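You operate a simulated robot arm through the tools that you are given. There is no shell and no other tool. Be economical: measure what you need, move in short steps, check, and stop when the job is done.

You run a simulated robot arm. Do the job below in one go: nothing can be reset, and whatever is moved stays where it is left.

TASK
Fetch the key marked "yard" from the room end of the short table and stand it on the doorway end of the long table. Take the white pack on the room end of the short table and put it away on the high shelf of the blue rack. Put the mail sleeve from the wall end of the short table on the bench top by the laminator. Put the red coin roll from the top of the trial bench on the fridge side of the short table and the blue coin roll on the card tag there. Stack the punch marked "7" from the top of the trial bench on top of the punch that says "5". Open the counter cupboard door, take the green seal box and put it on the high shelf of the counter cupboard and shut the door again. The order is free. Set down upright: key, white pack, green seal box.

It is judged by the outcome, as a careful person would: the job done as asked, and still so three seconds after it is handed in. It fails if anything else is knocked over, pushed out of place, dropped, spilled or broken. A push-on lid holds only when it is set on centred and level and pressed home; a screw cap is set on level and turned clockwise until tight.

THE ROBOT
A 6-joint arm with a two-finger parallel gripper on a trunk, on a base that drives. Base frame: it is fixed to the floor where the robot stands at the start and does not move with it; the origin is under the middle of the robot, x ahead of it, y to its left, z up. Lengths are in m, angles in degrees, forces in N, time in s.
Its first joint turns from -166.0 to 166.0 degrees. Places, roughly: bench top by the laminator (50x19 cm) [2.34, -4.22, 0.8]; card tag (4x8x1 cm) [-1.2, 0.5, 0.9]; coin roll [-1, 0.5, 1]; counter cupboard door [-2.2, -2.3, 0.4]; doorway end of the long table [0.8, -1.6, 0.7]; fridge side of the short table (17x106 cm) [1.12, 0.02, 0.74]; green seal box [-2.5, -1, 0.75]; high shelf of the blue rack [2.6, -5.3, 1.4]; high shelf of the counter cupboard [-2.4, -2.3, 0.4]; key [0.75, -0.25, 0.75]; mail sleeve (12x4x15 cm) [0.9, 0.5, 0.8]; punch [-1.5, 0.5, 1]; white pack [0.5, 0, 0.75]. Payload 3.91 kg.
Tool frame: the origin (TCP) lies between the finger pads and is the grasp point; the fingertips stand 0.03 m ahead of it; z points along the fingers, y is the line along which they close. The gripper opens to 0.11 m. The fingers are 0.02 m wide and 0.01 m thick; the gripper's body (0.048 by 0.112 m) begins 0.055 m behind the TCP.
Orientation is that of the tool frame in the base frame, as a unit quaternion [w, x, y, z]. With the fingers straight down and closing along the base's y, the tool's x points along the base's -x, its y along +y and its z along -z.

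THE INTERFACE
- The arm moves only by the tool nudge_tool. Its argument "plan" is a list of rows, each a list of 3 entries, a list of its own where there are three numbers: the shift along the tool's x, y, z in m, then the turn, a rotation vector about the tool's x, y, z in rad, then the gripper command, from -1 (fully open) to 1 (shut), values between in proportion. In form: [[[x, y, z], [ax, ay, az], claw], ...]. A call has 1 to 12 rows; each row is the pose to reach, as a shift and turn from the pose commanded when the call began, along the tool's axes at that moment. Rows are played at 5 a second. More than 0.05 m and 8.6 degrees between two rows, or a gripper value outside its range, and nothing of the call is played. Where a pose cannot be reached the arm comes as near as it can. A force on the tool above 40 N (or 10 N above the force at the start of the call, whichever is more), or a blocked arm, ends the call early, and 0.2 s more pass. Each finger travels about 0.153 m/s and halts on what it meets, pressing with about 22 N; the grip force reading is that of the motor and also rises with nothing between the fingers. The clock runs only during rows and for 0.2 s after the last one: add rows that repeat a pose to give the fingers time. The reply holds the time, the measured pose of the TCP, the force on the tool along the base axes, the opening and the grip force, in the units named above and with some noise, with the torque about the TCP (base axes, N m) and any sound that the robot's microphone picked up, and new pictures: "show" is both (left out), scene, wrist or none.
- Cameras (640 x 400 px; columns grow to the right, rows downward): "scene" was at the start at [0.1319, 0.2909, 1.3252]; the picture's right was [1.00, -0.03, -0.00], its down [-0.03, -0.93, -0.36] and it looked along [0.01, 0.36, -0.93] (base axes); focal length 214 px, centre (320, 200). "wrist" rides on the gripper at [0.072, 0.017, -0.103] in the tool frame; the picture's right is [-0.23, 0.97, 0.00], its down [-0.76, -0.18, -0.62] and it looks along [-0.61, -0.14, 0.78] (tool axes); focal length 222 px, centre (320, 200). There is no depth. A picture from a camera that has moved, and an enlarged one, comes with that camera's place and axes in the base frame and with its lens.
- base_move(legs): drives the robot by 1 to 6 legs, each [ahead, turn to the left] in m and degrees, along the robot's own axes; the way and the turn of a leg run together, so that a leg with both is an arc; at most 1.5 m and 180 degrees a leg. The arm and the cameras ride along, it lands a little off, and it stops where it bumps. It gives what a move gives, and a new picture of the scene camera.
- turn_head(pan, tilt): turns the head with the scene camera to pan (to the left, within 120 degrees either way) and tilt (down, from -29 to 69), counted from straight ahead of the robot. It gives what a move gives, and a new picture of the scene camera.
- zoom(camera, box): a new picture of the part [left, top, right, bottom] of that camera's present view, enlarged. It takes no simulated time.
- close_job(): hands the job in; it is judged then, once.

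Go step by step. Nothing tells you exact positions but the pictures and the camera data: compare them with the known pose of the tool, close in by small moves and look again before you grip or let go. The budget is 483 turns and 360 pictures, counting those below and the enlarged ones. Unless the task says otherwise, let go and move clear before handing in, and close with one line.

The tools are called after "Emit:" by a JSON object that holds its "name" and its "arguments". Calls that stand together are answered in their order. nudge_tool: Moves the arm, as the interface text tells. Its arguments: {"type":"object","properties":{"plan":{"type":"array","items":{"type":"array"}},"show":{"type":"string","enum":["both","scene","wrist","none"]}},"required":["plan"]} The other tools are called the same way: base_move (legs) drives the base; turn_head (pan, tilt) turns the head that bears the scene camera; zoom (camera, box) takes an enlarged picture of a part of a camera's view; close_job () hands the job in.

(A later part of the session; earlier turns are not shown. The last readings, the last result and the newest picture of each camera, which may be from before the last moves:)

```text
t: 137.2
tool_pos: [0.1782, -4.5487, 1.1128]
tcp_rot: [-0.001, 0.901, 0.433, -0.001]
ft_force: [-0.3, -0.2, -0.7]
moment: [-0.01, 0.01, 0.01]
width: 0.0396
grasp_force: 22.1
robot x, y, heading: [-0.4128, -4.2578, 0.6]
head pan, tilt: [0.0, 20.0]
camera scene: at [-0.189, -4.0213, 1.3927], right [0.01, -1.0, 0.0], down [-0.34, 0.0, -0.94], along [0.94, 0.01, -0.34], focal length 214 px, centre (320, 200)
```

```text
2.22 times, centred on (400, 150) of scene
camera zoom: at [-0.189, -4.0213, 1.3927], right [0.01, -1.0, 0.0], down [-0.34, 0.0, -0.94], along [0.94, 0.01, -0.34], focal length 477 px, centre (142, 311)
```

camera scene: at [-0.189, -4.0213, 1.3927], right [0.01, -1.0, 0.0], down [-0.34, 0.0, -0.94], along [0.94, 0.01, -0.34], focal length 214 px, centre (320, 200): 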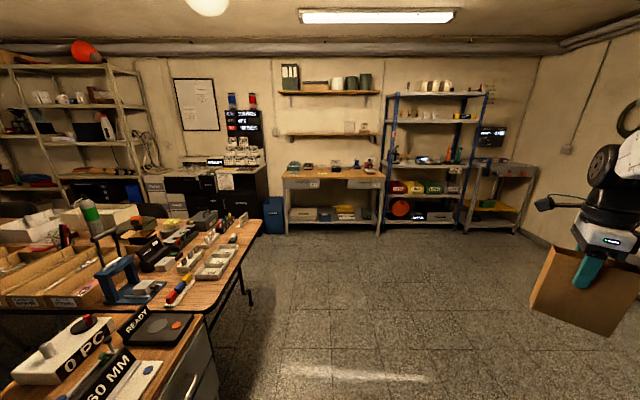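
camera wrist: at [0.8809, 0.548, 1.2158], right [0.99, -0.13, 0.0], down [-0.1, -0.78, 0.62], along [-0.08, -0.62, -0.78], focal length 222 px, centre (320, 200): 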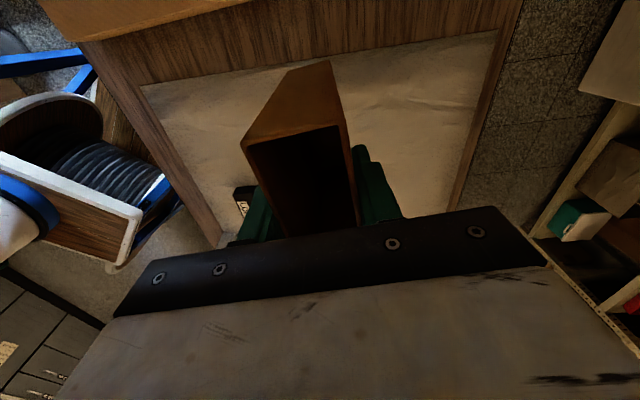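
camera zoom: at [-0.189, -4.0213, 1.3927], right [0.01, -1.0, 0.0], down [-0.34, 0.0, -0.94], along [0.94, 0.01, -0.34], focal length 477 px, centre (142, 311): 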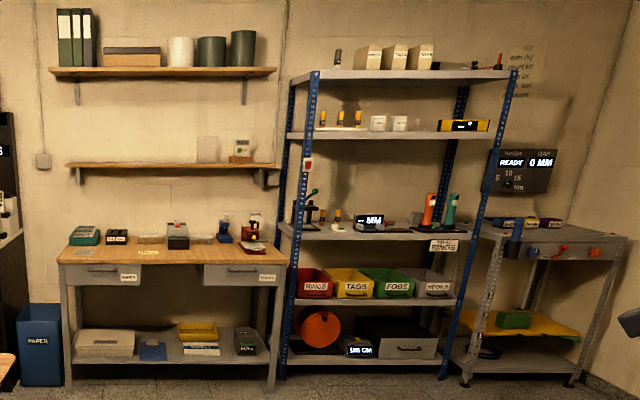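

The laminator bench is ahead, with its free front strip, and the blue rack is to its right. I'll drive closer.

Emit:
{"name": "base_move", "arguments": {"legs": [[1.0, -0.5], [0.9, 0]]}}

Emit:
{"name": "turn_head", "arguments": {"pan": -5, "tilt": 30}}

```text
t: 146.8
tool_pos: [2.0707, -4.5617, 1.1135]
tcp_rot: [-0.001, 0.907, 0.421, -0.001]
ft_force: [0.5, -0.8, -1.0]
moment: [0.03, -0.03, -0.03]
width: 0.0395
grasp_force: 22.2
robot x, y, heading: [1.4911, -4.2565, -0.9]
head pan, tilt: [0.0, 20.0]
camera scene: at [1.7169, -4.0258, 1.3927], right [-0.02, -1.0, 0.0], down [-0.34, 0.01, -0.94], along [0.94, -0.01, -0.34], focal length 214 px, centre (320, 200)
```

scene: 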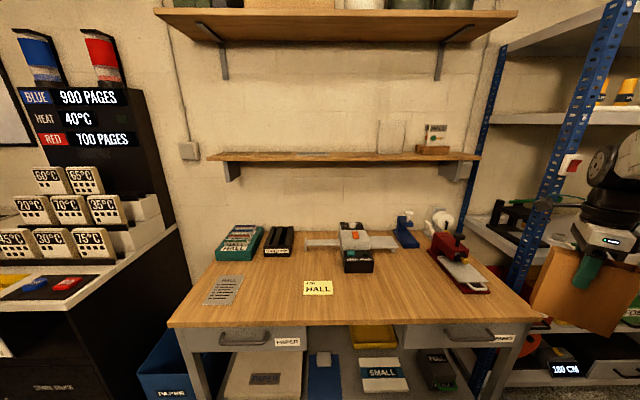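

```text
t: 147.5
tool_pos: [2.071, -4.562, 1.1128]
tcp_rot: [-0.001, 0.907, 0.421, -0.001]
ft_force: [0.5, -0.4, 0.3]
moment: [0.01, 0.0, -0.01]
width: 0.0396
grasp_force: 21.7
robot x, y, heading: [1.488, -4.259, -0.9]
head pan, tilt: [-5.0, 30.0]
camera scene: at [1.7137, -4.0336, 1.3767], right [-0.1, -0.99, 0.0], down [-0.5, 0.05, -0.87], along [0.86, -0.09, -0.5], focal length 214 px, centre (320, 200)
```

scene: 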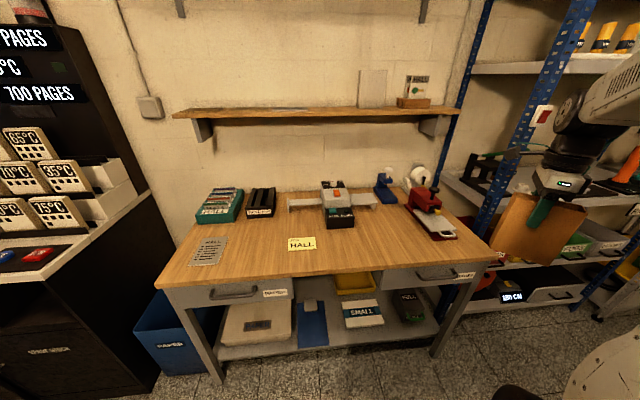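

The spot in front of the laminator at about (2.33, -4.28) is free, clear of the HALL note. I'll bring the sleeve there, turning it so its broad side faces me.

Emit:
{"name": "nudge_tool", "arguments": {"plan": [[[0.0425, 0.002, 0], [0, 0, -0.078], 1], [[0.085, 0.004, 0], [0, 0, -0.156], 1], [[0.1275, 0.005, 0], [0, 0, -0.233], 1], [[0.17, 0.007, 0], [0, 0, -0.311], 1], [[0.2125, 0.009, 0], [0, 0, -0.389], 1], [[0.255, 0.011, 0], [0, 0, -0.467], 1], [[0.2975, 0.012, 0], [0, 0, -0.544], 1], [[0.34, 0.014, 0], [0, 0, -0.622], 1], [[0.3825, 0.016, 0], [0, 0, -0.7], 1]], "show": "both"}}

```text
t: 149.5
tool_pos: [2.328, -4.2788, 1.117]
tcp_rot: [-0.001, 0.707, 0.707, 0.001]
ft_force: [-0.4, 0.4, -0.3]
moment: [0.02, -0.01, 0.03]
width: 0.0396
grasp_force: 21.9
robot x, y, heading: [1.4862, -4.2557, -0.7]
head pan, tilt: [-5.0, 30.0]
camera scene: at [1.7134, -4.0338, 1.3767], right [-0.1, -0.99, 0.0], down [-0.5, 0.05, -0.87], along [0.86, -0.09, -0.5], focal length 214 px, centre (320, 200)
camera wrist: at [2.3441, -4.2059, 1.2207], right [0.97, -0.23, 0.0], down [-0.18, -0.76, 0.62], along [-0.14, -0.61, -0.78], focal length 222 px, centre (320, 200)
```

scene: 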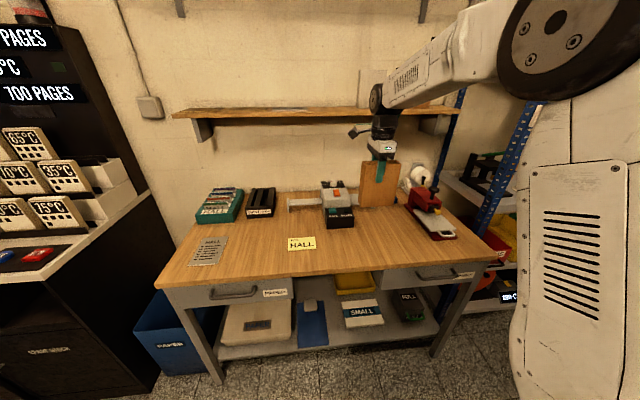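
wrist: 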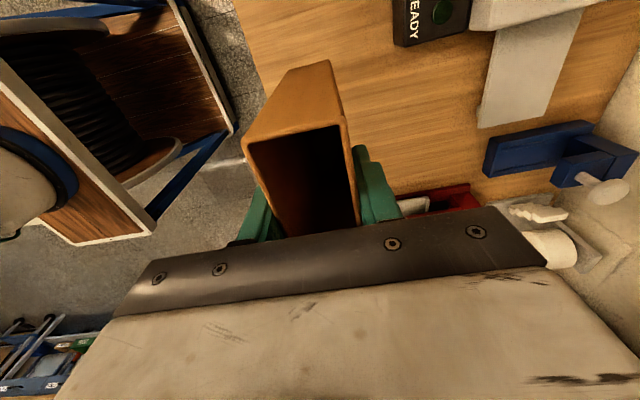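

Emit:
{"name": "nudge_tool", "arguments": {"plan": [[[0, 0, 0.045], [0, 0, 0], 1], [[0, 0, 0.09], [0, 0, 0], 1], [[0, 0, 0.13], [0, 0, 0], 1], [[0, 0, 0.16], [0, 0, 0], 1]], "show": "both"}}

Emit:
{"name": "zoom", "arguments": {"camera": "scene", "box": [290, 150, 490, 275]}}

```text
t: 150.5
tool_pos: [2.3302, -4.2782, 0.9528]
tcp_rot: [-0.001, 0.708, 0.707, 0.0]
ft_force: [-0.6, -0.4, -0.5]
moment: [-0.04, -0.01, -0.01]
width: 0.0396
grasp_force: 21.6
robot x, y, heading: [1.4902, -4.258, -1.1]
head pan, tilt: [-5.0, 30.0]
camera scene: at [1.7134, -4.0335, 1.3767], right [-0.1, -0.99, 0.0], down [-0.5, 0.05, -0.87], along [0.86, -0.09, -0.5], focal length 214 px, centre (320, 200)
camera wrist: at [2.347, -4.2058, 1.0562], right [0.97, -0.23, 0.0], down [-0.18, -0.76, 0.62], along [-0.14, -0.61, -0.78], focal length 222 px, centre (320, 200)
```

scene: 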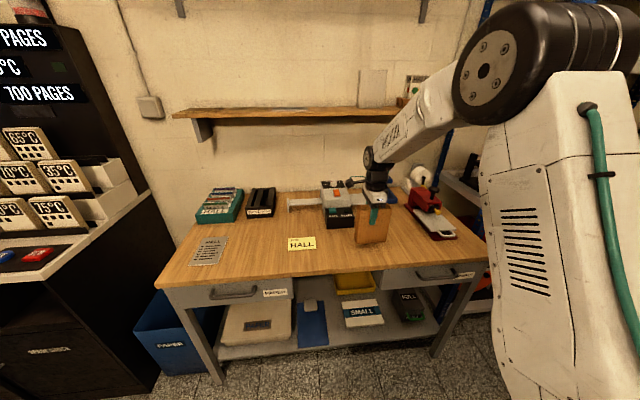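
wrist: 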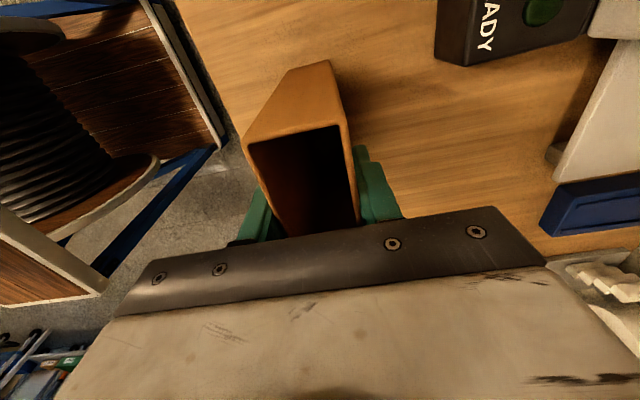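

```text
3.20 times, centred on (390, 212) of scene
camera zoom: at [1.7134, -4.0335, 1.3767], right [-0.1, -0.99, 0.0], down [-0.5, 0.05, -0.87], along [0.86, -0.09, -0.5], focal length 686 px, centre (96, 160)
```

zoom: 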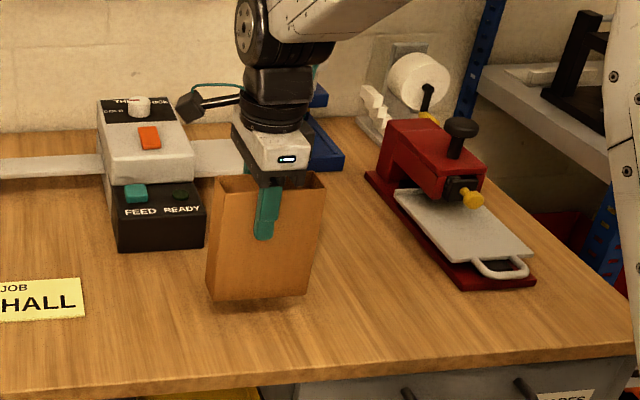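

Emit:
{"name": "nudge_tool", "arguments": {"plan": [[[0, 0, 0.006], [0, 0, 0], 1], [[0, 0, 0.012], [0, 0, 0], 1], [[0, 0, 0.018], [0, 0, 0], 1]], "show": "none"}}

Emit:
{"name": "nudge_tool", "arguments": {"plan": [[[0, 0, 0.003], [0, 0, 0], 1], [[0, 0, 0.006], [0, 0, 0], 1]], "show": "none"}}

Emit:
{"name": "nudge_tool", "arguments": {"plan": [[[0, 0, 0.003], [0, 0, 0], 1]], "show": "none"}}

```text
t: 151.3
tool_pos: [2.331, -4.2775, 0.9346]
tcp_rot: [-0.001, 0.708, 0.707, -0.001]
ft_force: [0.7, -0.6, -1.0]
moment: [0.02, 0.04, 0.0]
width: 0.0394
grasp_force: 22.0
robot x, y, heading: [1.4884, -4.2608, -0.8]
head pan, tilt: [-5.0, 30.0]
```

```text
t: 151.9
tool_pos: [2.3298, -4.2789, 0.93]
tcp_rot: [-0.001, 0.708, 0.707, 0.0]
ft_force: [-0.2, 0.3, -0.1]
moment: [-0.02, 0.01, -0.01]
width: 0.0394
grasp_force: 22.0
robot x, y, heading: [1.4863, -4.2603, -0.9]
head pan, tilt: [-5.0, 30.0]
```

```text
t: 152.3
tool_pos: [2.3285, -4.2784, 0.9264]
tcp_rot: [-0.001, 0.708, 0.706, 0.0]
ft_force: [0.2, -0.5, -0.3]
moment: [-0.02, -0.01, 0.01]
width: 0.0396
grasp_force: 21.9
robot x, y, heading: [1.4886, -4.2605, -1.1]
head pan, tilt: [-5.0, 30.0]
```

Emit:
{"name": "nudge_tool", "arguments": {"plan": [[[0, 0, 0.002], [0, 0, 0], 1], [[0, 0, 0.004], [0, 0, 0], 1]], "show": "none"}}

Emit:
{"name": "nudge_tool", "arguments": {"plan": [[[0, 0, 0.003], [0, 0, 0], 1]], "show": "none"}}

```text
t: 152.9
tool_pos: [2.3295, -4.2782, 0.9224]
tcp_rot: [-0.002, 0.708, 0.706, 0.0]
ft_force: [-1.5, -0.9, 4.5]
moment: [-0.47, 0.14, -0.09]
width: 0.0394
grasp_force: 21.7
robot x, y, heading: [1.4902, -4.2582, -1.0]
head pan, tilt: [-5.0, 30.0]
```

```text
t: 153.3
tool_pos: [2.3298, -4.2787, 0.9218]
tcp_rot: [0.0, 0.708, 0.707, 0.001]
ft_force: [-1.1, 1.1, 24.1]
moment: [-0.04, 0.36, -0.17]
width: 0.04
grasp_force: 21.3
robot x, y, heading: [1.4926, -4.2564, -0.7]
head pan, tilt: [-5.0, 30.0]
```

Contact is made. I'll relieve the pressure and release, then lift.

Emit:
{"name": "nudge_tool", "arguments": {"plan": [[[0, 0, -0.003], [0, 0, 0], 1], [[0, 0, -0.003], [0, 0, 0], 0.4], [[0, 0, -0.003], [0, 0, 0], 0.2], [[0, 0, -0.003], [0, 0, 0], 0.0], [[0, 0, -0.003], [0, 0, 0], -0.2], [[0, 0, -0.02], [0, 0, 0], -0.3], [[0, 0, -0.06], [0, 0, 0], -0.3], [[0, 0, -0.1], [0, 0, 0], -0.3], [[0, 0, -0.15], [0, 0, 0], -0.3], [[0, 0, -0.2], [0, 0, 0], -0.3]], "show": "both"}}

Emit:
{"name": "zoom", "arguments": {"camera": "scene", "box": [290, 150, 490, 275]}}

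```text
t: 155.5
tool_pos: [2.3301, -4.2819, 1.1202]
tcp_rot: [-0.002, 0.707, 0.707, 0.0]
ft_force: [0.3, -0.1, -0.1]
moment: [0.0, 0.05, -0.03]
width: 0.0716
grasp_force: 0.0
robot x, y, heading: [1.4907, -4.2556, -1.0]
head pan, tilt: [-5.0, 30.0]
camera scene: at [1.714, -4.0335, 1.3766], right [-0.1, -0.99, 0.0], down [-0.5, 0.05, -0.87], along [0.86, -0.09, -0.5], focal length 214 px, centre (320, 200)
camera wrist: at [2.3468, -4.2083, 1.2237], right [0.97, -0.23, 0.0], down [-0.18, -0.76, 0.62], along [-0.15, -0.61, -0.78], focal length 222 px, centre (320, 200)
```

scene: 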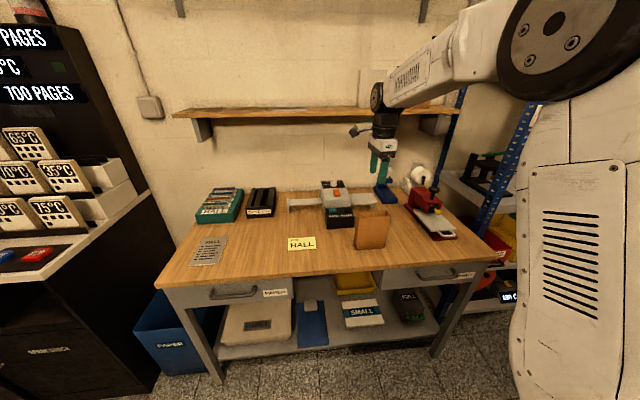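
wrist: 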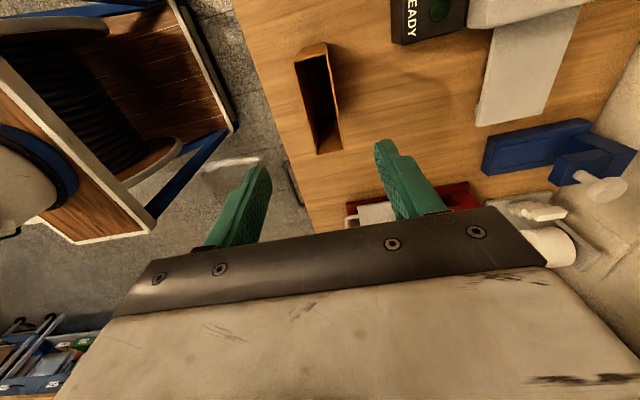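

```text
3.20 times, centred on (390, 212) of scene
camera zoom: at [1.714, -4.0335, 1.3766], right [-0.1, -0.99, 0.0], down [-0.5, 0.05, -0.87], along [0.86, -0.09, -0.5], focal length 686 px, centre (96, 160)
```

zoom: 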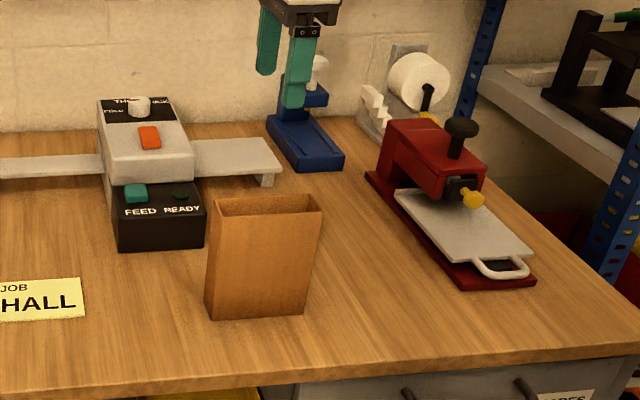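

The sleeve stands in place. Now I'll view the rack shelf from here.

Emit:
{"name": "turn_head", "arguments": {"pan": -45, "tilt": 5}}

```text
t: 156.6
tool_pos: [2.3301, -4.2812, 1.12]
tcp_rot: [-0.001, 0.708, 0.706, 0.0]
ft_force: [0.1, -0.4, 0.3]
moment: [0.02, 0.01, 0.02]
width: 0.0714
grasp_force: 0.1
robot x, y, heading: [1.4891, -4.2567, -0.8]
head pan, tilt: [-45.0, 5.0]
camera scene: at [1.6878, -4.0901, 1.417], right [-0.72, -0.7, 0.0], down [-0.06, 0.06, -1.0], along [0.69, -0.71, -0.09], focal length 214 px, centre (320, 200)
```

scene: 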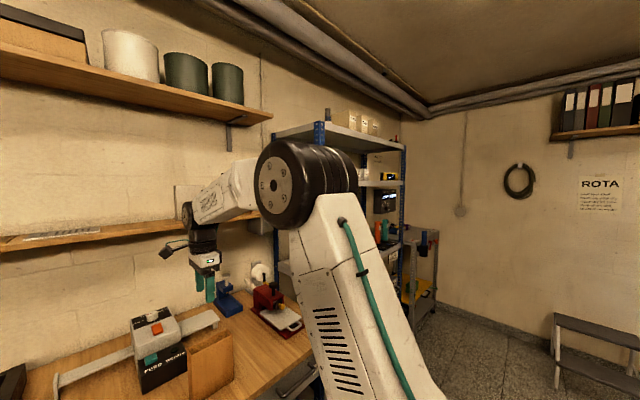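

I'll come back to the rack with the pack. Pulling the arm in and driving back to the short table.

Emit:
{"name": "nudge_tool", "arguments": {"plan": [[[0, -0.045, -0.01], [0, 0, 0], -0.3], [[0, -0.09, -0.02], [0, 0, 0], -0.3], [[0, -0.135, -0.02], [0, 0, 0], -0.3], [[0, -0.18, -0.02], [0, 0, 0], -0.3], [[0, -0.21, -0.02], [0, 0, 0], -0.3]], "show": "none"}}

Emit:
{"name": "base_move", "arguments": {"legs": [[-1.0, 0], [-0.9, 0.5], [0, 90]]}}

```text
t: 157.8
tool_pos: [2.1195, -4.2799, 1.1385]
tcp_rot: [-0.002, 0.708, 0.706, 0.0]
ft_force: [0.7, 0.7, 0.9]
moment: [0.01, 0.01, 0.01]
width: 0.0719
grasp_force: 0.0
robot x, y, heading: [1.4909, -4.2581, -1.1]
head pan, tilt: [-45.0, 5.0]
```

```text
t: 171.2
tool_pos: [-0.4208, -3.6096, 1.1392]
tcp_rot: [-0.001, -0.01, 1.0, -0.001]
ft_force: [0.2, -0.4, 0.1]
moment: [0.03, 0.0, -0.03]
width: 0.0714
grasp_force: 0.1
robot x, y, heading: [-0.4295, -4.2436, 90.5]
head pan, tilt: [-45.0, 5.0]
camera scene: at [-0.6018, -4.0453, 1.4171], right [0.71, -0.7, 0.0], down [-0.06, -0.06, -1.0], along [0.7, 0.71, -0.09], focal length 214 px, centre (320, 200)
```

scene: 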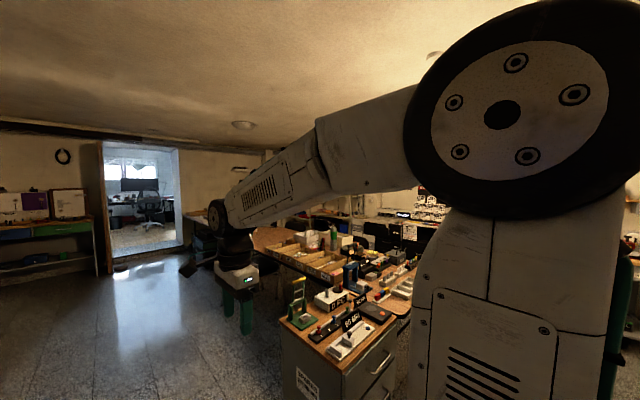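

Emit:
{"name": "base_move", "arguments": {"legs": [[1.4, 0], [1.4, 0], [1.3, 0], [0, -90.5]]}}

Emit:
{"name": "turn_head", "arguments": {"pan": 0, "tilt": 40}}

```text
t: 194.6
tool_pos: [0.1884, -0.1708, 1.1391]
tcp_rot: [-0.001, 0.699, 0.715, 0.0]
ft_force: [-0.6, -0.7, 0.4]
moment: [0.0, 0.01, -0.01]
width: 0.0714
grasp_force: 0.1
robot x, y, heading: [-0.4416, -0.1656, 0.8]
head pan, tilt: [-45.0, 5.0]
camera scene: at [-0.2482, 0.0066, 1.4171], right [-0.7, -0.71, 0.0], down [-0.06, 0.06, -1.0], along [0.71, -0.7, -0.09], focal length 214 px, centre (320, 200)
```

scene: 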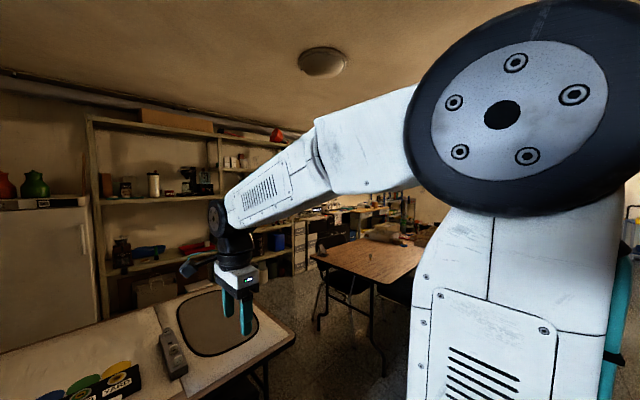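

```text
t: 195.7
tool_pos: [0.188, -0.172, 1.1394]
tcp_rot: [-0.002, 0.698, 0.716, -0.001]
ft_force: [-0.2, 0.6, 0.8]
moment: [-0.01, 0.02, 0.01]
width: 0.0716
grasp_force: 0.2
robot x, y, heading: [-0.4457, -0.1688, 0.7]
head pan, tilt: [0.0, 40.0]
camera scene: at [-0.2288, 0.0717, 1.3614], right [0.01, -1.0, 0.0], down [-0.64, -0.01, -0.77], along [0.77, 0.01, -0.64], focal length 214 px, centre (320, 200)
```

scene: 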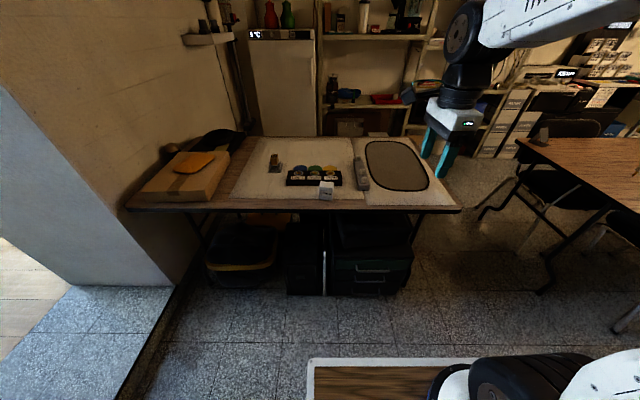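

Emit:
{"name": "base_move", "arguments": {"legs": [[0.27, 0]]}}

Emit:
{"name": "zoom", "arguments": {"camera": "scene", "box": [260, 170, 400, 260]}}

```text
t: 197.6
tool_pos: [0.4582, -0.1722, 1.1394]
tcp_rot: [-0.002, 0.701, 0.714, 0.0]
ft_force: [-0.1, 0.7, -0.1]
moment: [0.04, -0.02, 0.02]
width: 0.0717
grasp_force: 0.0
robot x, y, heading: [-0.1676, -0.1613, 0.2]
head pan, tilt: [0.0, 40.0]
camera scene: at [0.0431, 0.0727, 1.3613], right [0.01, -1.0, 0.0], down [-0.64, 0.0, -0.77], along [0.77, 0.0, -0.64], focal length 214 px, centre (320, 200)
```

scene: 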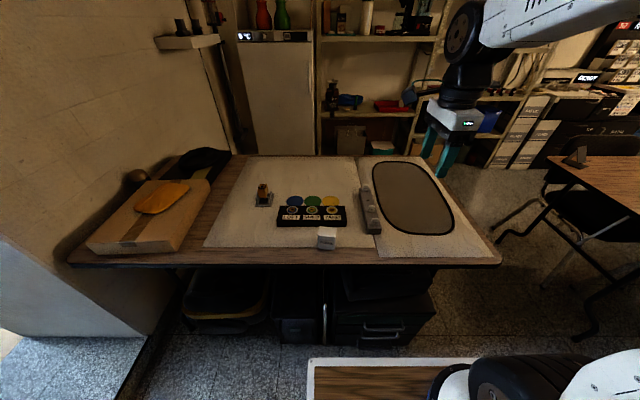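

```text
4.44 times, centred on (330, 215) of scene
camera zoom: at [0.0431, 0.0727, 1.3613], right [0.01, -1.0, 0.0], down [-0.64, 0.0, -0.77], along [0.77, 0.0, -0.64], focal length 953 px, centre (276, 133)
```

zoom: 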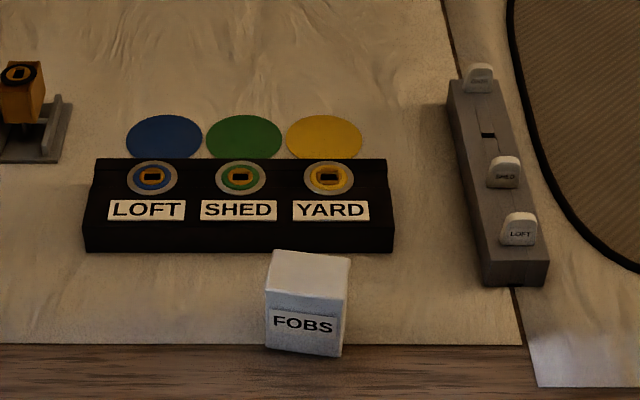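

The pack measures about 6×4×7 cm, with its centre at (0.538, 0.047) and yaw -7.5°. I'll turn the gripper so its camera is on top, then pitch it 45° forward.

Emit:
{"name": "nudge_tool", "arguments": {"plan": [[[0.018, 0.003, 0], [0, 0, 0.143], -1], [[0.037, 0.007, 0], [0, 0, 0.286], -1], [[0.055, 0.01, 0], [0, 0, 0.43], -1], [[0.074, 0.013, 0], [0, 0, 0.573], -1], [[0.092, 0.017, 0], [0, 0, 0.717], -1], [[0.11, 0.02, 0], [0, 0, 0.86], -1], [[0.13, 0.023, 0], [0, 0, 1.0], -1], [[0.148, 0.027, 0], [0, 0, 1.147], -1], [[0.166, 0.03, 0], [0, 0, 1.29], -1], [[0.185, 0.034, 0], [0, 0, 1.433], -1], [[0.2, 0.037, 0], [0, 0, 1.577], -1], [[0.22, 0.042, 0], [0, 0, 1.72], -1]], "show": "none"}}

```text
t: 200.2
tool_pos: [0.5131, -0.1792, 1.0733]
tcp_rot: [-0.074, 0.997, 0.006, 0.011]
ft_force: [0.4, 1.0, 1.5]
moment: [-0.05, -0.06, -0.01]
width: 0.1102
grasp_force: 0.0
out of reach, approached as far as the arm can: row 8, 9, 10, 11, 12
robot x, y, heading: [-0.1688, -0.1608, 0.2]
head pan, tilt: [0.0, 40.0]
```

That direction reaches the wrist limit. I'll unwind and use the mirrored orientation with the camera behind the hand instead.

Emit:
{"name": "nudge_tool", "arguments": {"plan": [[[0, 0, 0], [0, 0, -0.143], -1], [[0, 0, 0], [0, 0, -0.286], -1], [[0, 0, 0], [0, 0, -0.43], -1], [[0, 0, 0], [0, 0, -0.573], -1], [[0, 0, 0], [0, 0, -0.717], -1], [[0, 0, 0], [0, 0, -0.86], -1], [[0, 0, 0], [0, 0, -1.0], -1], [[0, 0, 0], [0, 0, -1.147], -1], [[0, 0, 0], [0, 0, -1.29], -1], [[0, 0, 0], [0, 0, -1.433], -1], [[0, 0, 0], [0, 0, -1.57], -1]], "show": "none"}}

```text
t: 202.6
tool_pos: [0.5134, -0.1716, 1.0652]
tcp_rot: [-0.044, 0.701, 0.709, 0.06]
ft_force: [-0.6, -0.1, -0.1]
moment: [0.0, 0.01, 0.0]
width: 0.1099
grasp_force: 0.0
robot x, y, heading: [-0.1728, -0.1639, 0.2]
head pan, tilt: [0.0, 40.0]
```

Emit:
{"name": "nudge_tool", "arguments": {"plan": [[[0.018, -0.006, 0.008], [-0.037, -0.062, -0.117], -1], [[0.037, -0.012, 0.016], [-0.074, -0.125, -0.234], -1], [[0.055, -0.017, 0.024], [-0.111, -0.187, -0.351], -1], [[0.073, -0.023, 0.032], [-0.148, -0.249, -0.469], -1], [[0.091, -0.029, 0.04], [-0.185, -0.311, -0.586], -1], [[0.11, -0.035, 0.048], [-0.222, -0.374, -0.703], -1], [[0.128, -0.04, 0.056], [-0.259, -0.436, -0.82], -1], [[0.146, -0.046, 0.064], [-0.296, -0.498, -0.937], -1], [[0.164, -0.052, 0.072], [-0.333, -0.56, -1.054], -1], [[0.183, -0.058, 0.08], [-0.37, -0.623, -1.172], -1], [[0.2, -0.063, 0.088], [-0.407, -0.685, -1.289], -1], [[0.219, -0.069, 0.096], [-0.444, -0.747, -1.406], -1]], "show": "both"}}

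```text
t: 205.2
tool_pos: [0.4432, 0.0585, 1.0021]
tcp_rot: [0.383, 0.06, 0.922, -0.026]
ft_force: [-0.1, 0.4, 0.3]
moment: [0.0, 0.0, 0.01]
width: 0.1101
grasp_force: 0.1
robot x, y, heading: [-0.1697, -0.1619, 0.3]
head pan, tilt: [0.0, 40.0]
camera scene: at [0.0431, 0.0726, 1.3613], right [0.0, -1.0, 0.0], down [-0.64, 0.0, -0.77], along [0.77, 0.0, -0.64], focal length 214 px, centre (320, 200)
camera wrist: at [0.3218, 0.0919, 1.0237], right [0.28, 0.95, 0.16], down [0.07, -0.19, 0.98], along [0.96, -0.27, -0.12], focal length 222 px, centre (320, 200)
```

scene: 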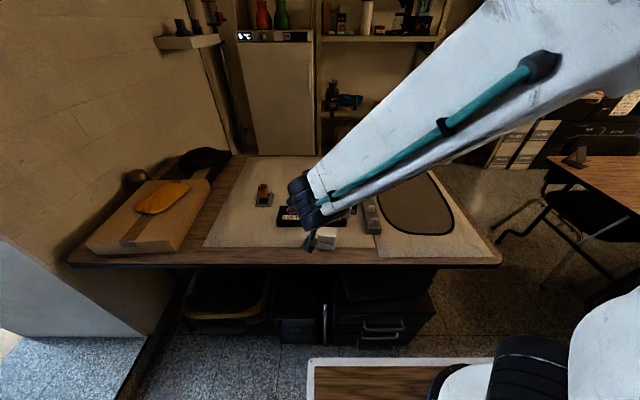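
wrist: 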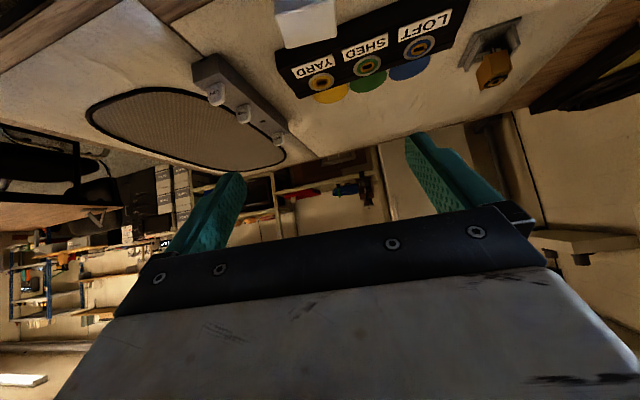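

Emit:
{"name": "nudge_tool", "arguments": {"plan": [[[0.03, 0, 0.035], [0, 0, 0], -1], [[0.06, 0.001, 0.07], [0, 0, 0], -1], [[0.09, 0.001, 0.106], [0, 0, 0], -1]], "show": "both"}}

```text
t: 206.0
tool_pos: [0.4515, 0.0585, 0.8613]
tcp_rot: [0.382, 0.06, 0.922, -0.024]
ft_force: [0.0, -1.1, -0.1]
moment: [0.0, -0.03, 0.04]
width: 0.1103
grasp_force: 0.1
robot x, y, heading: [-0.1714, -0.1657, 0.4]
head pan, tilt: [0.0, 40.0]
camera scene: at [0.0427, 0.0725, 1.3614], right [0.0, -1.0, 0.0], down [-0.64, 0.0, -0.77], along [0.77, 0.0, -0.64], focal length 214 px, centre (320, 200)
camera wrist: at [0.331, 0.0915, 0.8837], right [0.29, 0.94, 0.16], down [0.07, -0.19, 0.98], along [0.96, -0.27, -0.12], focal length 222 px, centre (320, 200)
```

scene: 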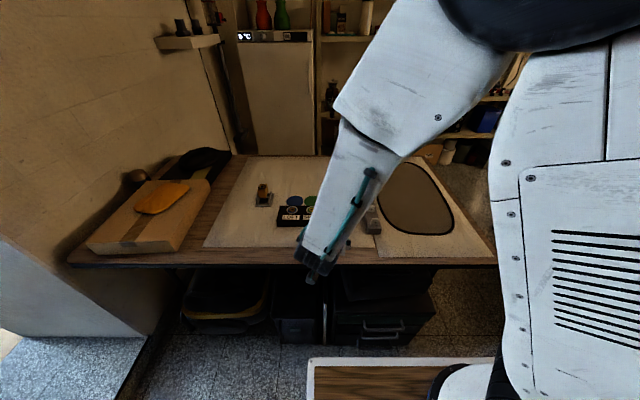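
wrist: 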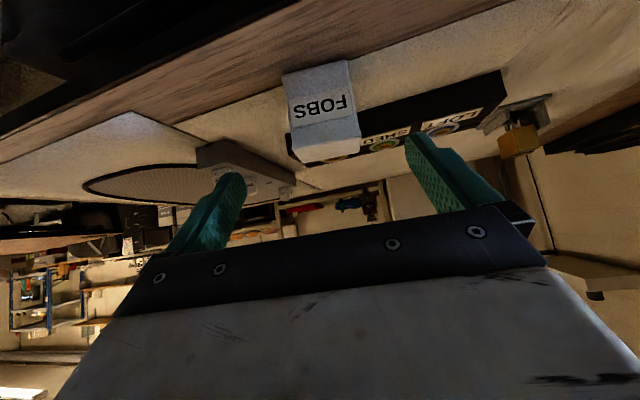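

Emit:
{"name": "nudge_tool", "arguments": {"plan": [[[0, 0.001, 0.03], [0, 0, 0], -1], [[0, 0.002, 0.06], [0, 0, 0], -1], [[0, 0.002, 0.08], [0, 0, 0], -1]], "show": "wrist"}}

Emit:
{"name": "zoom", "arguments": {"camera": "scene", "box": [260, 190, 400, 280]}}

```text
t: 206.8
tool_pos: [0.5095, 0.05, 0.8052]
tcp_rot: [0.382, 0.061, 0.922, -0.026]
ft_force: [0.1, -0.4, 1.1]
moment: [-0.02, -0.02, -0.01]
width: 0.11
grasp_force: 0.0
robot x, y, heading: [-0.172, -0.1636, 0.5]
head pan, tilt: [0.0, 40.0]
camera wrist: at [0.3891, 0.0846, 0.8274], right [0.29, 0.94, 0.16], down [0.07, -0.19, 0.98], along [0.96, -0.27, -0.12], focal length 222 px, centre (320, 200)
```

wrist: 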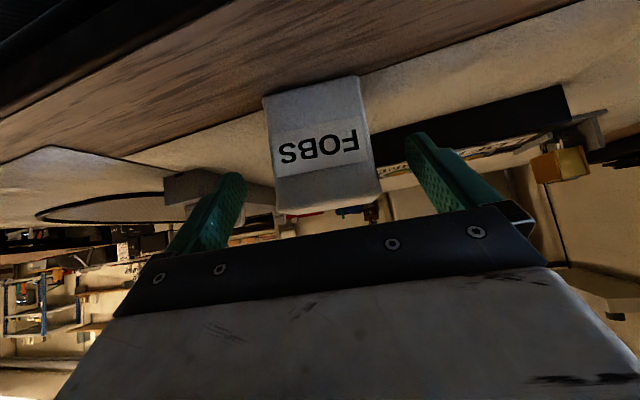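

```text
4.44 times, centred on (330, 235) of scene
camera zoom: at [0.0428, 0.0727, 1.3613], right [0.01, -1.0, 0.0], down [-0.64, 0.0, -0.77], along [0.77, 0.0, -0.64], focal length 953 px, centre (276, 44)
```

zoom: 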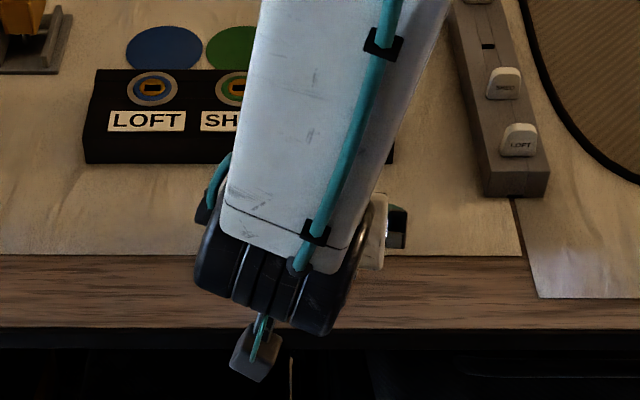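

The pack is centred between the fingers. I'll advance 3.5 cm and close.

Emit:
{"name": "nudge_tool", "arguments": {"plan": [[[0, 0, 0.018], [0, 0, 0], -1], [[0, 0, 0.034], [0, 0, 0], -1], [[0, 0, 0.034], [0, 0, 0], -0.2], [[0, 0, 0.034], [0, 0, 0], 0.3], [[0, 0, 0.034], [0, 0, 0], 1], [[0, 0, 0.034], [0, 0, 0], 1]], "show": "wrist"}}

```text
t: 208.2
tool_pos: [0.5345, 0.0488, 0.7799]
tcp_rot: [0.382, 0.061, 0.922, -0.026]
ft_force: [0.3, 0.5, 0.5]
moment: [0.08, -0.02, -0.02]
width: 0.0621
grasp_force: 21.9
robot x, y, heading: [-0.1753, -0.1615, 0.3]
head pan, tilt: [0.0, 40.0]
camera wrist: at [0.4135, 0.0827, 0.8022], right [0.29, 0.94, 0.16], down [0.07, -0.19, 0.98], along [0.96, -0.27, -0.12], focal length 222 px, centre (320, 200)
```

wrist: 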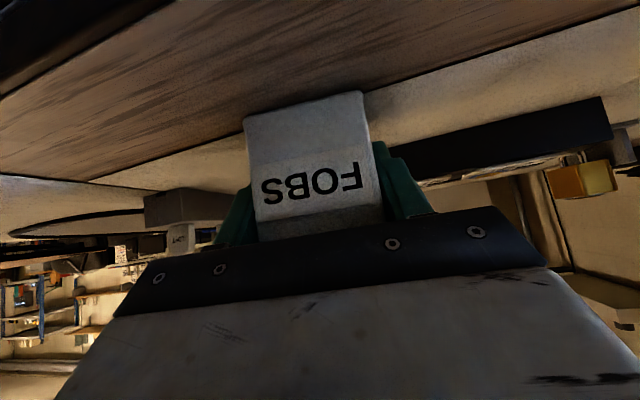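

Gripped at 62 mm. I'll lift it vertically.

Emit:
{"name": "nudge_tool", "arguments": {"plan": [[[-0.014, 0, -0.014], [0, 0, 0], 1], [[-0.035, 0, -0.035], [0, 0, 0], 1], [[-0.07, 0, -0.07], [0, 0, 0], 1], [[-0.105, 0, -0.105], [0, 0, 0], 1], [[-0.14, 0, -0.14], [0, 0, 0], 1], [[-0.175, 0, -0.175], [0, 0, 0], 1], [[-0.21, 0, -0.21], [0, 0, 0], 1]], "show": "both"}}

```text
t: 209.8
tool_pos: [0.5322, 0.0468, 1.0794]
tcp_rot: [0.381, 0.06, 0.923, -0.025]
ft_force: [0.6, 0.5, -1.6]
moment: [-0.01, -0.01, -0.03]
width: 0.0618
grasp_force: 22.0
robot x, y, heading: [-0.1739, -0.1624, 0.1]
head pan, tilt: [0.0, 40.0]
camera scene: at [0.0435, 0.073, 1.3612], right [0.01, -1.0, 0.0], down [-0.64, 0.0, -0.77], along [0.77, 0.0, -0.64], focal length 214 px, centre (320, 200)
camera wrist: at [0.4116, 0.0804, 1.1019], right [0.29, 0.94, 0.16], down [0.07, -0.19, 0.98], along [0.96, -0.27, -0.12], focal length 222 px, centre (320, 200)
```

scene: 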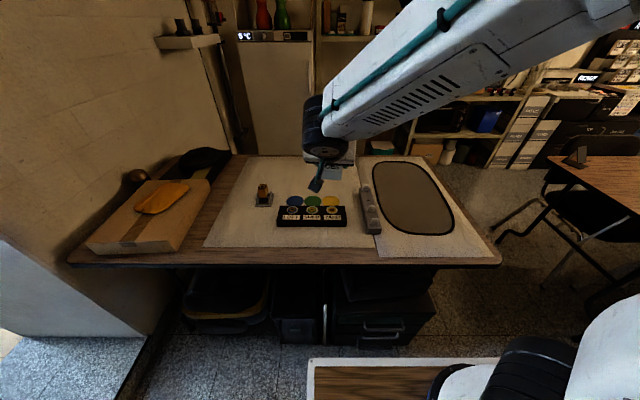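
wrist: 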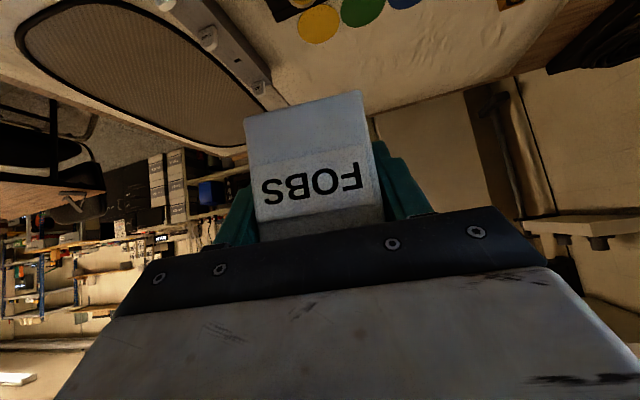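

Now I'll drive to the rack: back off, turn right, go down the aisle.

Emit:
{"name": "base_move", "arguments": {"legs": [[-0.28, 0], [0, -90], [1.4, 0], [1.4, 0], [1.4, 0], [1.05, 0]]}}

```text
t: 241.1
tool_pos: [-0.3508, -6.2966, 1.0791]
tcp_rot: [0.248, 0.702, 0.6, -0.291]
ft_force: [0.7, -0.7, -2.1]
moment: [0.0, 0.0, -0.05]
width: 0.0619
grasp_force: 22.6
robot x, y, heading: [-0.5415, -5.5874, -91.2]
head pan, tilt: [0.0, 40.0]
camera scene: at [-0.3113, -5.8079, 1.3613], right [-1.0, 0.02, 0.0], down [0.01, 0.64, -0.77], along [-0.02, -0.77, -0.64], focal length 214 px, centre (320, 200)
```

scene: 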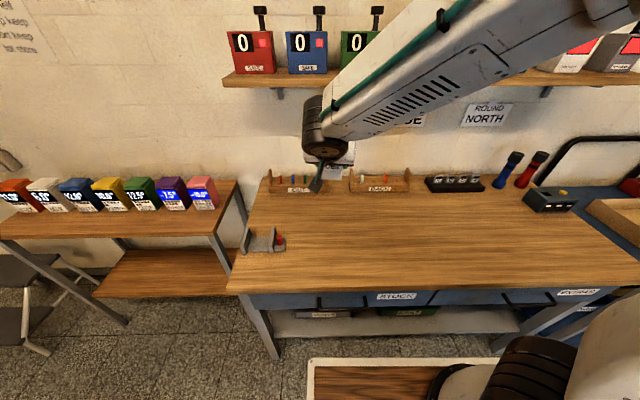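

Emit:
{"name": "base_move", "arguments": {"legs": [[-0.17, 0], [0, 91], [1.2, 0]]}}

Emit:
{"name": "turn_head", "arguments": {"pan": 5, "tilt": 0}}

```text
t: 252.1
tool_pos: [1.3796, -5.24, 1.0802]
tcp_rot: [0.382, 0.066, 0.922, -0.028]
ft_force: [0.1, -0.4, -2.2]
moment: [0.0, 0.01, -0.01]
width: 0.0618
grasp_force: 21.5
robot x, y, heading: [0.6734, -5.4424, -0.5]
head pan, tilt: [0.0, 40.0]
camera scene: at [0.8908, -5.2081, 1.3613], right [-0.01, -1.0, 0.0], down [-0.64, 0.0, -0.77], along [0.77, -0.01, -0.64], focal length 214 px, centre (320, 200)
```

scene: 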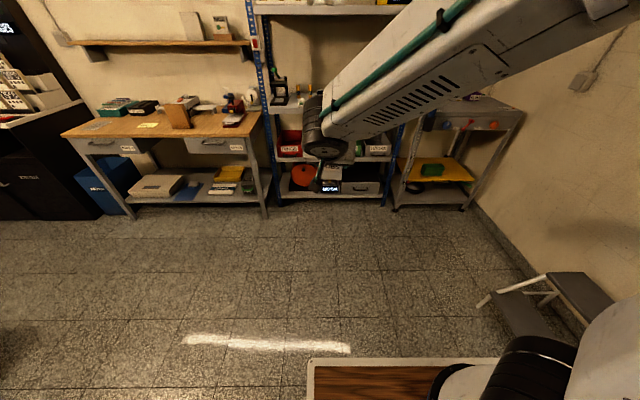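

```text
t: 253.2
tool_pos: [1.3808, -5.2407, 1.078]
tcp_rot: [0.381, 0.067, 0.922, -0.028]
ft_force: [-0.5, -0.5, -1.7]
moment: [-0.01, -0.03, 0.0]
width: 0.0619
grasp_force: 21.7
robot x, y, heading: [0.6692, -5.4427, -0.4]
head pan, tilt: [5.0, 0.0]
camera scene: at [0.8955, -5.2003, 1.4249], right [0.08, -1.0, 0.0], down [0.0, 0.0, -1.0], along [1.0, 0.08, 0.0], focal length 214 px, centre (320, 200)
```

scene: 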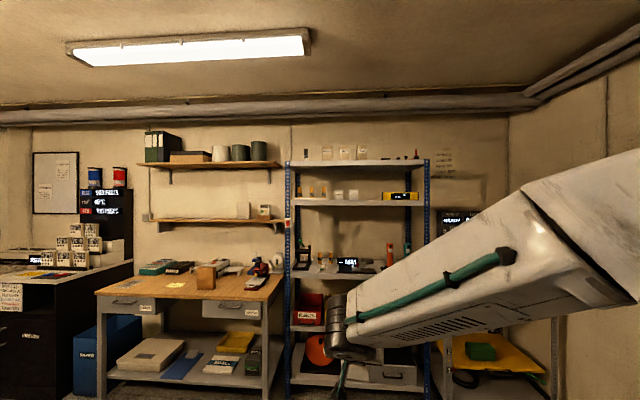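

Emit:
{"name": "zoom", "arguments": {"camera": "scene", "box": [275, 140, 445, 245]}}

```text
3.76 times, centred on (360, 192) of scene
camera zoom: at [0.8955, -5.2003, 1.4249], right [0.08, -1.0, 0.0], down [0.0, 0.0, -1.0], along [1.0, 0.08, 0.0], focal length 807 px, centre (169, 228)
```

zoom: 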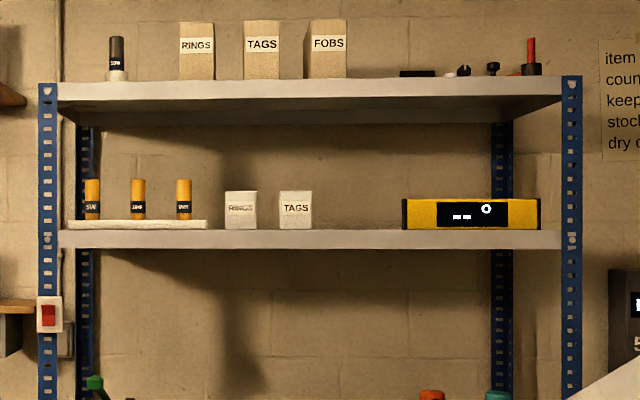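

The high shelf already holds RINGS and TAGS packs, with a free gap to the right of TAGS at about y=-5.457. I'll raise the pack and square its yaw before approaching.

Emit:
{"name": "nudge_tool", "arguments": {"plan": [[[-0.027, 0, -0.027], [-0.025, 0, -0.025], 1], [[-0.054, 0, -0.054], [-0.05, 0, -0.05], 1], [[-0.081, 0, -0.081], [-0.075, 0, -0.075], 1], [[-0.108, 0, -0.108], [-0.099, 0, -0.099], 1], [[-0.135, 0, -0.135], [-0.099, 0, -0.099], 1], [[-0.162, 0, -0.162], [-0.099, 0, -0.099], 1], [[-0.189, 0, -0.189], [-0.099, 0, -0.099], 1], [[-0.216, 0, -0.216], [-0.099, 0, -0.099], 1], [[-0.243, 0, -0.243], [-0.099, 0, -0.099], 1], [[-0.27, 0, -0.27], [-0.099, 0, -0.099], 1], [[-0.297, 0, -0.297], [-0.099, 0, -0.099], 1]], "show": "both"}}

```text
t: 255.6
tool_pos: [1.3776, -5.241, 1.4987]
tcp_rot: [0.383, 0.001, 0.924, -0.002]
ft_force: [0.2, -0.1, -1.7]
moment: [-0.01, 0.02, 0.01]
width: 0.0621
grasp_force: 21.8
robot x, y, heading: [0.6733, -5.44, -0.4]
head pan, tilt: [5.0, 0.0]
camera scene: at [0.8955, -5.2003, 1.425], right [0.08, -1.0, 0.0], down [0.0, 0.0, -1.0], along [1.0, 0.08, 0.0], focal length 214 px, centre (320, 200)
camera wrist: at [1.2541, -5.2212, 1.5215], right [0.16, 0.97, 0.16], down [0.1, -0.18, 0.98], along [0.98, -0.15, -0.12], focal length 222 px, centre (320, 200)
```

scene: 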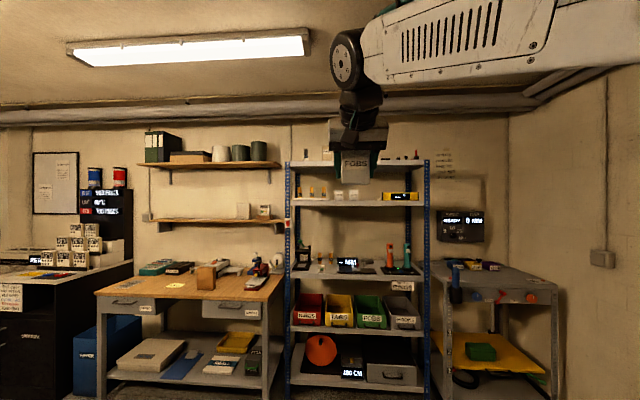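
wrist: 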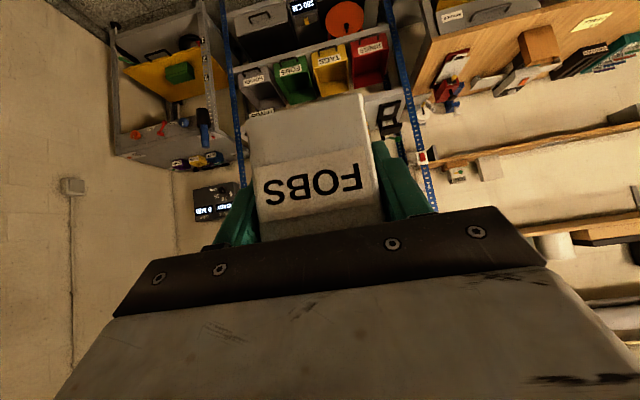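

Emit:
{"name": "nudge_tool", "arguments": {"plan": [[[0, -0.043, 0], [0, 0, 0], 1], [[0, -0.086, 0], [0, 0, 0], 1], [[0, -0.129, 0], [0, 0, 0], 1], [[0, -0.172, 0], [0, 0, 0], 1], [[0, -0.216, 0], [0, 0, 0], 1]], "show": "none"}}

Emit:
{"name": "base_move", "arguments": {"legs": [[0.9, 0.3]]}}

Emit:
{"name": "zoom", "arguments": {"camera": "wrist", "box": [0, 0, 640, 400]}}

```text
t: 256.8
tool_pos: [1.3797, -5.4538, 1.5012]
tcp_rot: [0.383, 0.002, 0.924, -0.002]
ft_force: [0.0, 1.1, -1.4]
moment: [-0.02, 0.0, -0.04]
width: 0.0617
grasp_force: 22.0
robot x, y, heading: [0.6731, -5.4403, -0.5]
head pan, tilt: [5.0, 0.0]
```

```text
t: 261.6
tool_pos: [2.2942, -5.4453, 1.5018]
tcp_rot: [0.382, -0.004, 0.924, 0.001]
ft_force: [0.3, 0.5, -1.4]
moment: [0.0, -0.03, 0.0]
width: 0.0618
grasp_force: 22.4
robot x, y, heading: [1.586, -5.4402, 0.3]
head pan, tilt: [5.0, 0.0]
camera scene: at [1.8072, -5.1985, 1.425], right [0.09, -1.0, 0.0], down [0.0, 0.0, -1.0], along [1.0, 0.09, 0.0], focal length 214 px, centre (320, 200)
```

scene: 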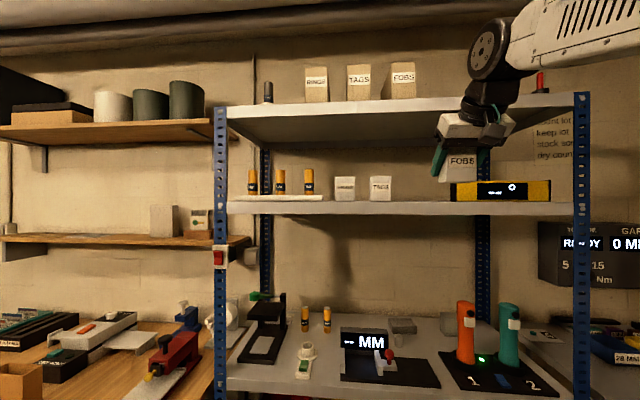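

```text
1.00 times, centred on (320, 200) of wrist (not enlarged: the box is as wide or as high as the picture)
camera zoom: at [2.169, -5.429, 1.524], right [0.15, 0.98, 0.16], down [0.1, -0.18, 0.98], along [0.98, -0.13, -0.12], focal length 222 px, centre (320, 200)
```

zoom: 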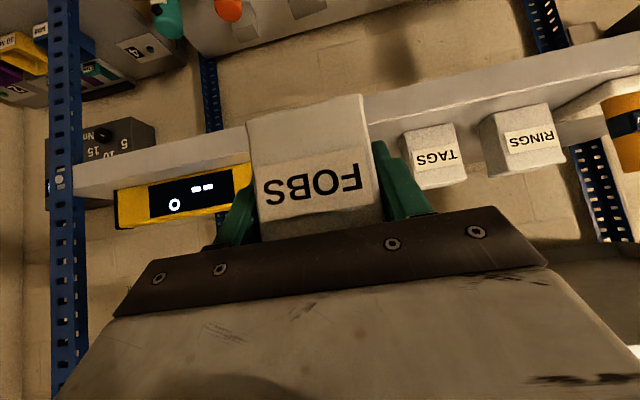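

I measure the rack front at x≈2.406 and the TAGS pack's front at x≈2.478. The gap centre is y≈-5.447 and the pack is already lined up. I'll drive the last 0.2 m.

Emit:
{"name": "base_move", "arguments": {"legs": [[0.19, 0]]}}

Emit:
{"name": "zoom", "arguments": {"camera": "wrist", "box": [0, 0, 640, 400]}}

```text
t: 263.2
tool_pos: [2.4847, -5.4455, 1.5014]
tcp_rot: [0.383, -0.004, 0.924, 0.001]
ft_force: [0.3, -0.3, -1.6]
moment: [0.01, 0.01, -0.02]
width: 0.0619
grasp_force: 21.8
robot x, y, heading: [1.7802, -5.4459, 0.2]
head pan, tilt: [5.0, 0.0]
camera scene: at [1.9993, -5.198, 1.425], right [0.09, -1.0, 0.0], down [0.0, 0.0, -1.0], along [1.0, 0.09, 0.0], focal length 214 px, centre (320, 200)
```

scene: 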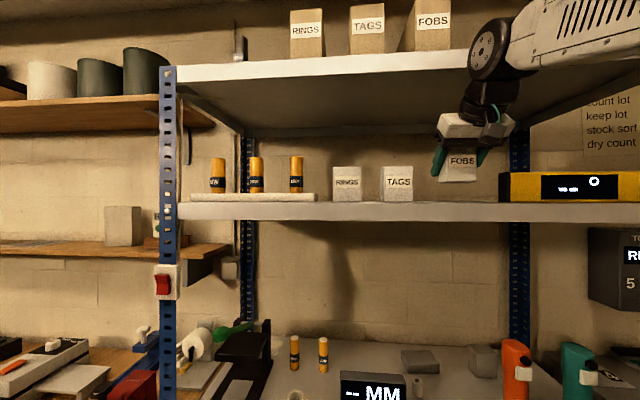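

```text
1.00 times, centred on (320, 200) of wrist (not enlarged: the box is as wide or as high as the picture)
camera zoom: at [2.3607, -5.4292, 1.524], right [0.15, 0.98, 0.16], down [0.1, -0.18, 0.98], along [0.98, -0.13, -0.12], focal length 222 px, centre (320, 200)
```

zoom: 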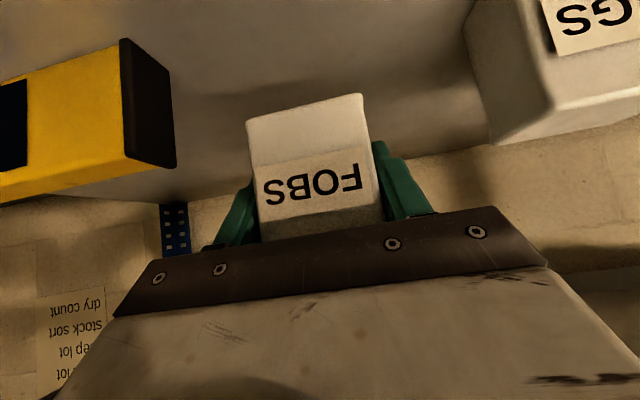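

Emit:
{"name": "nudge_tool", "arguments": {"plan": [[[-0.01, 0.012, 0.01], [0, 0, 0], 1], [[0.0, 0.012, 0.021], [0, 0, 0], 1], [[0.008, 0.012, 0.028], [0, 0, 0], 1]], "show": "both"}}

```text
t: 264.0
tool_pos: [2.4991, -5.4333, 1.477]
tcp_rot: [0.383, -0.004, 0.924, 0.001]
ft_force: [-0.4, 0.0, -1.6]
moment: [0.04, -0.01, 0.03]
width: 0.0619
grasp_force: 22.0
robot x, y, heading: [1.7822, -5.4428, 0.3]
head pan, tilt: [5.0, 0.0]
camera scene: at [1.9993, -5.198, 1.425], right [0.09, -1.0, 0.0], down [0.0, 0.0, -1.0], along [1.0, 0.09, 0.0], focal length 214 px, centre (320, 200)
camera wrist: at [2.3751, -5.4154, 1.4987], right [0.15, 0.98, 0.16], down [0.1, -0.18, 0.98], along [0.98, -0.13, -0.12], focal length 222 px, centre (320, 200)
```

scene: 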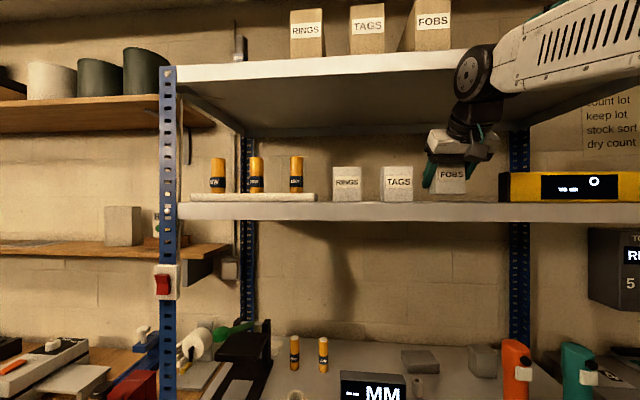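
wrist: 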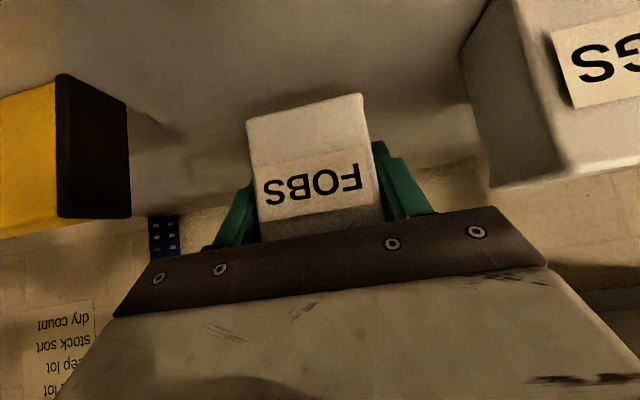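

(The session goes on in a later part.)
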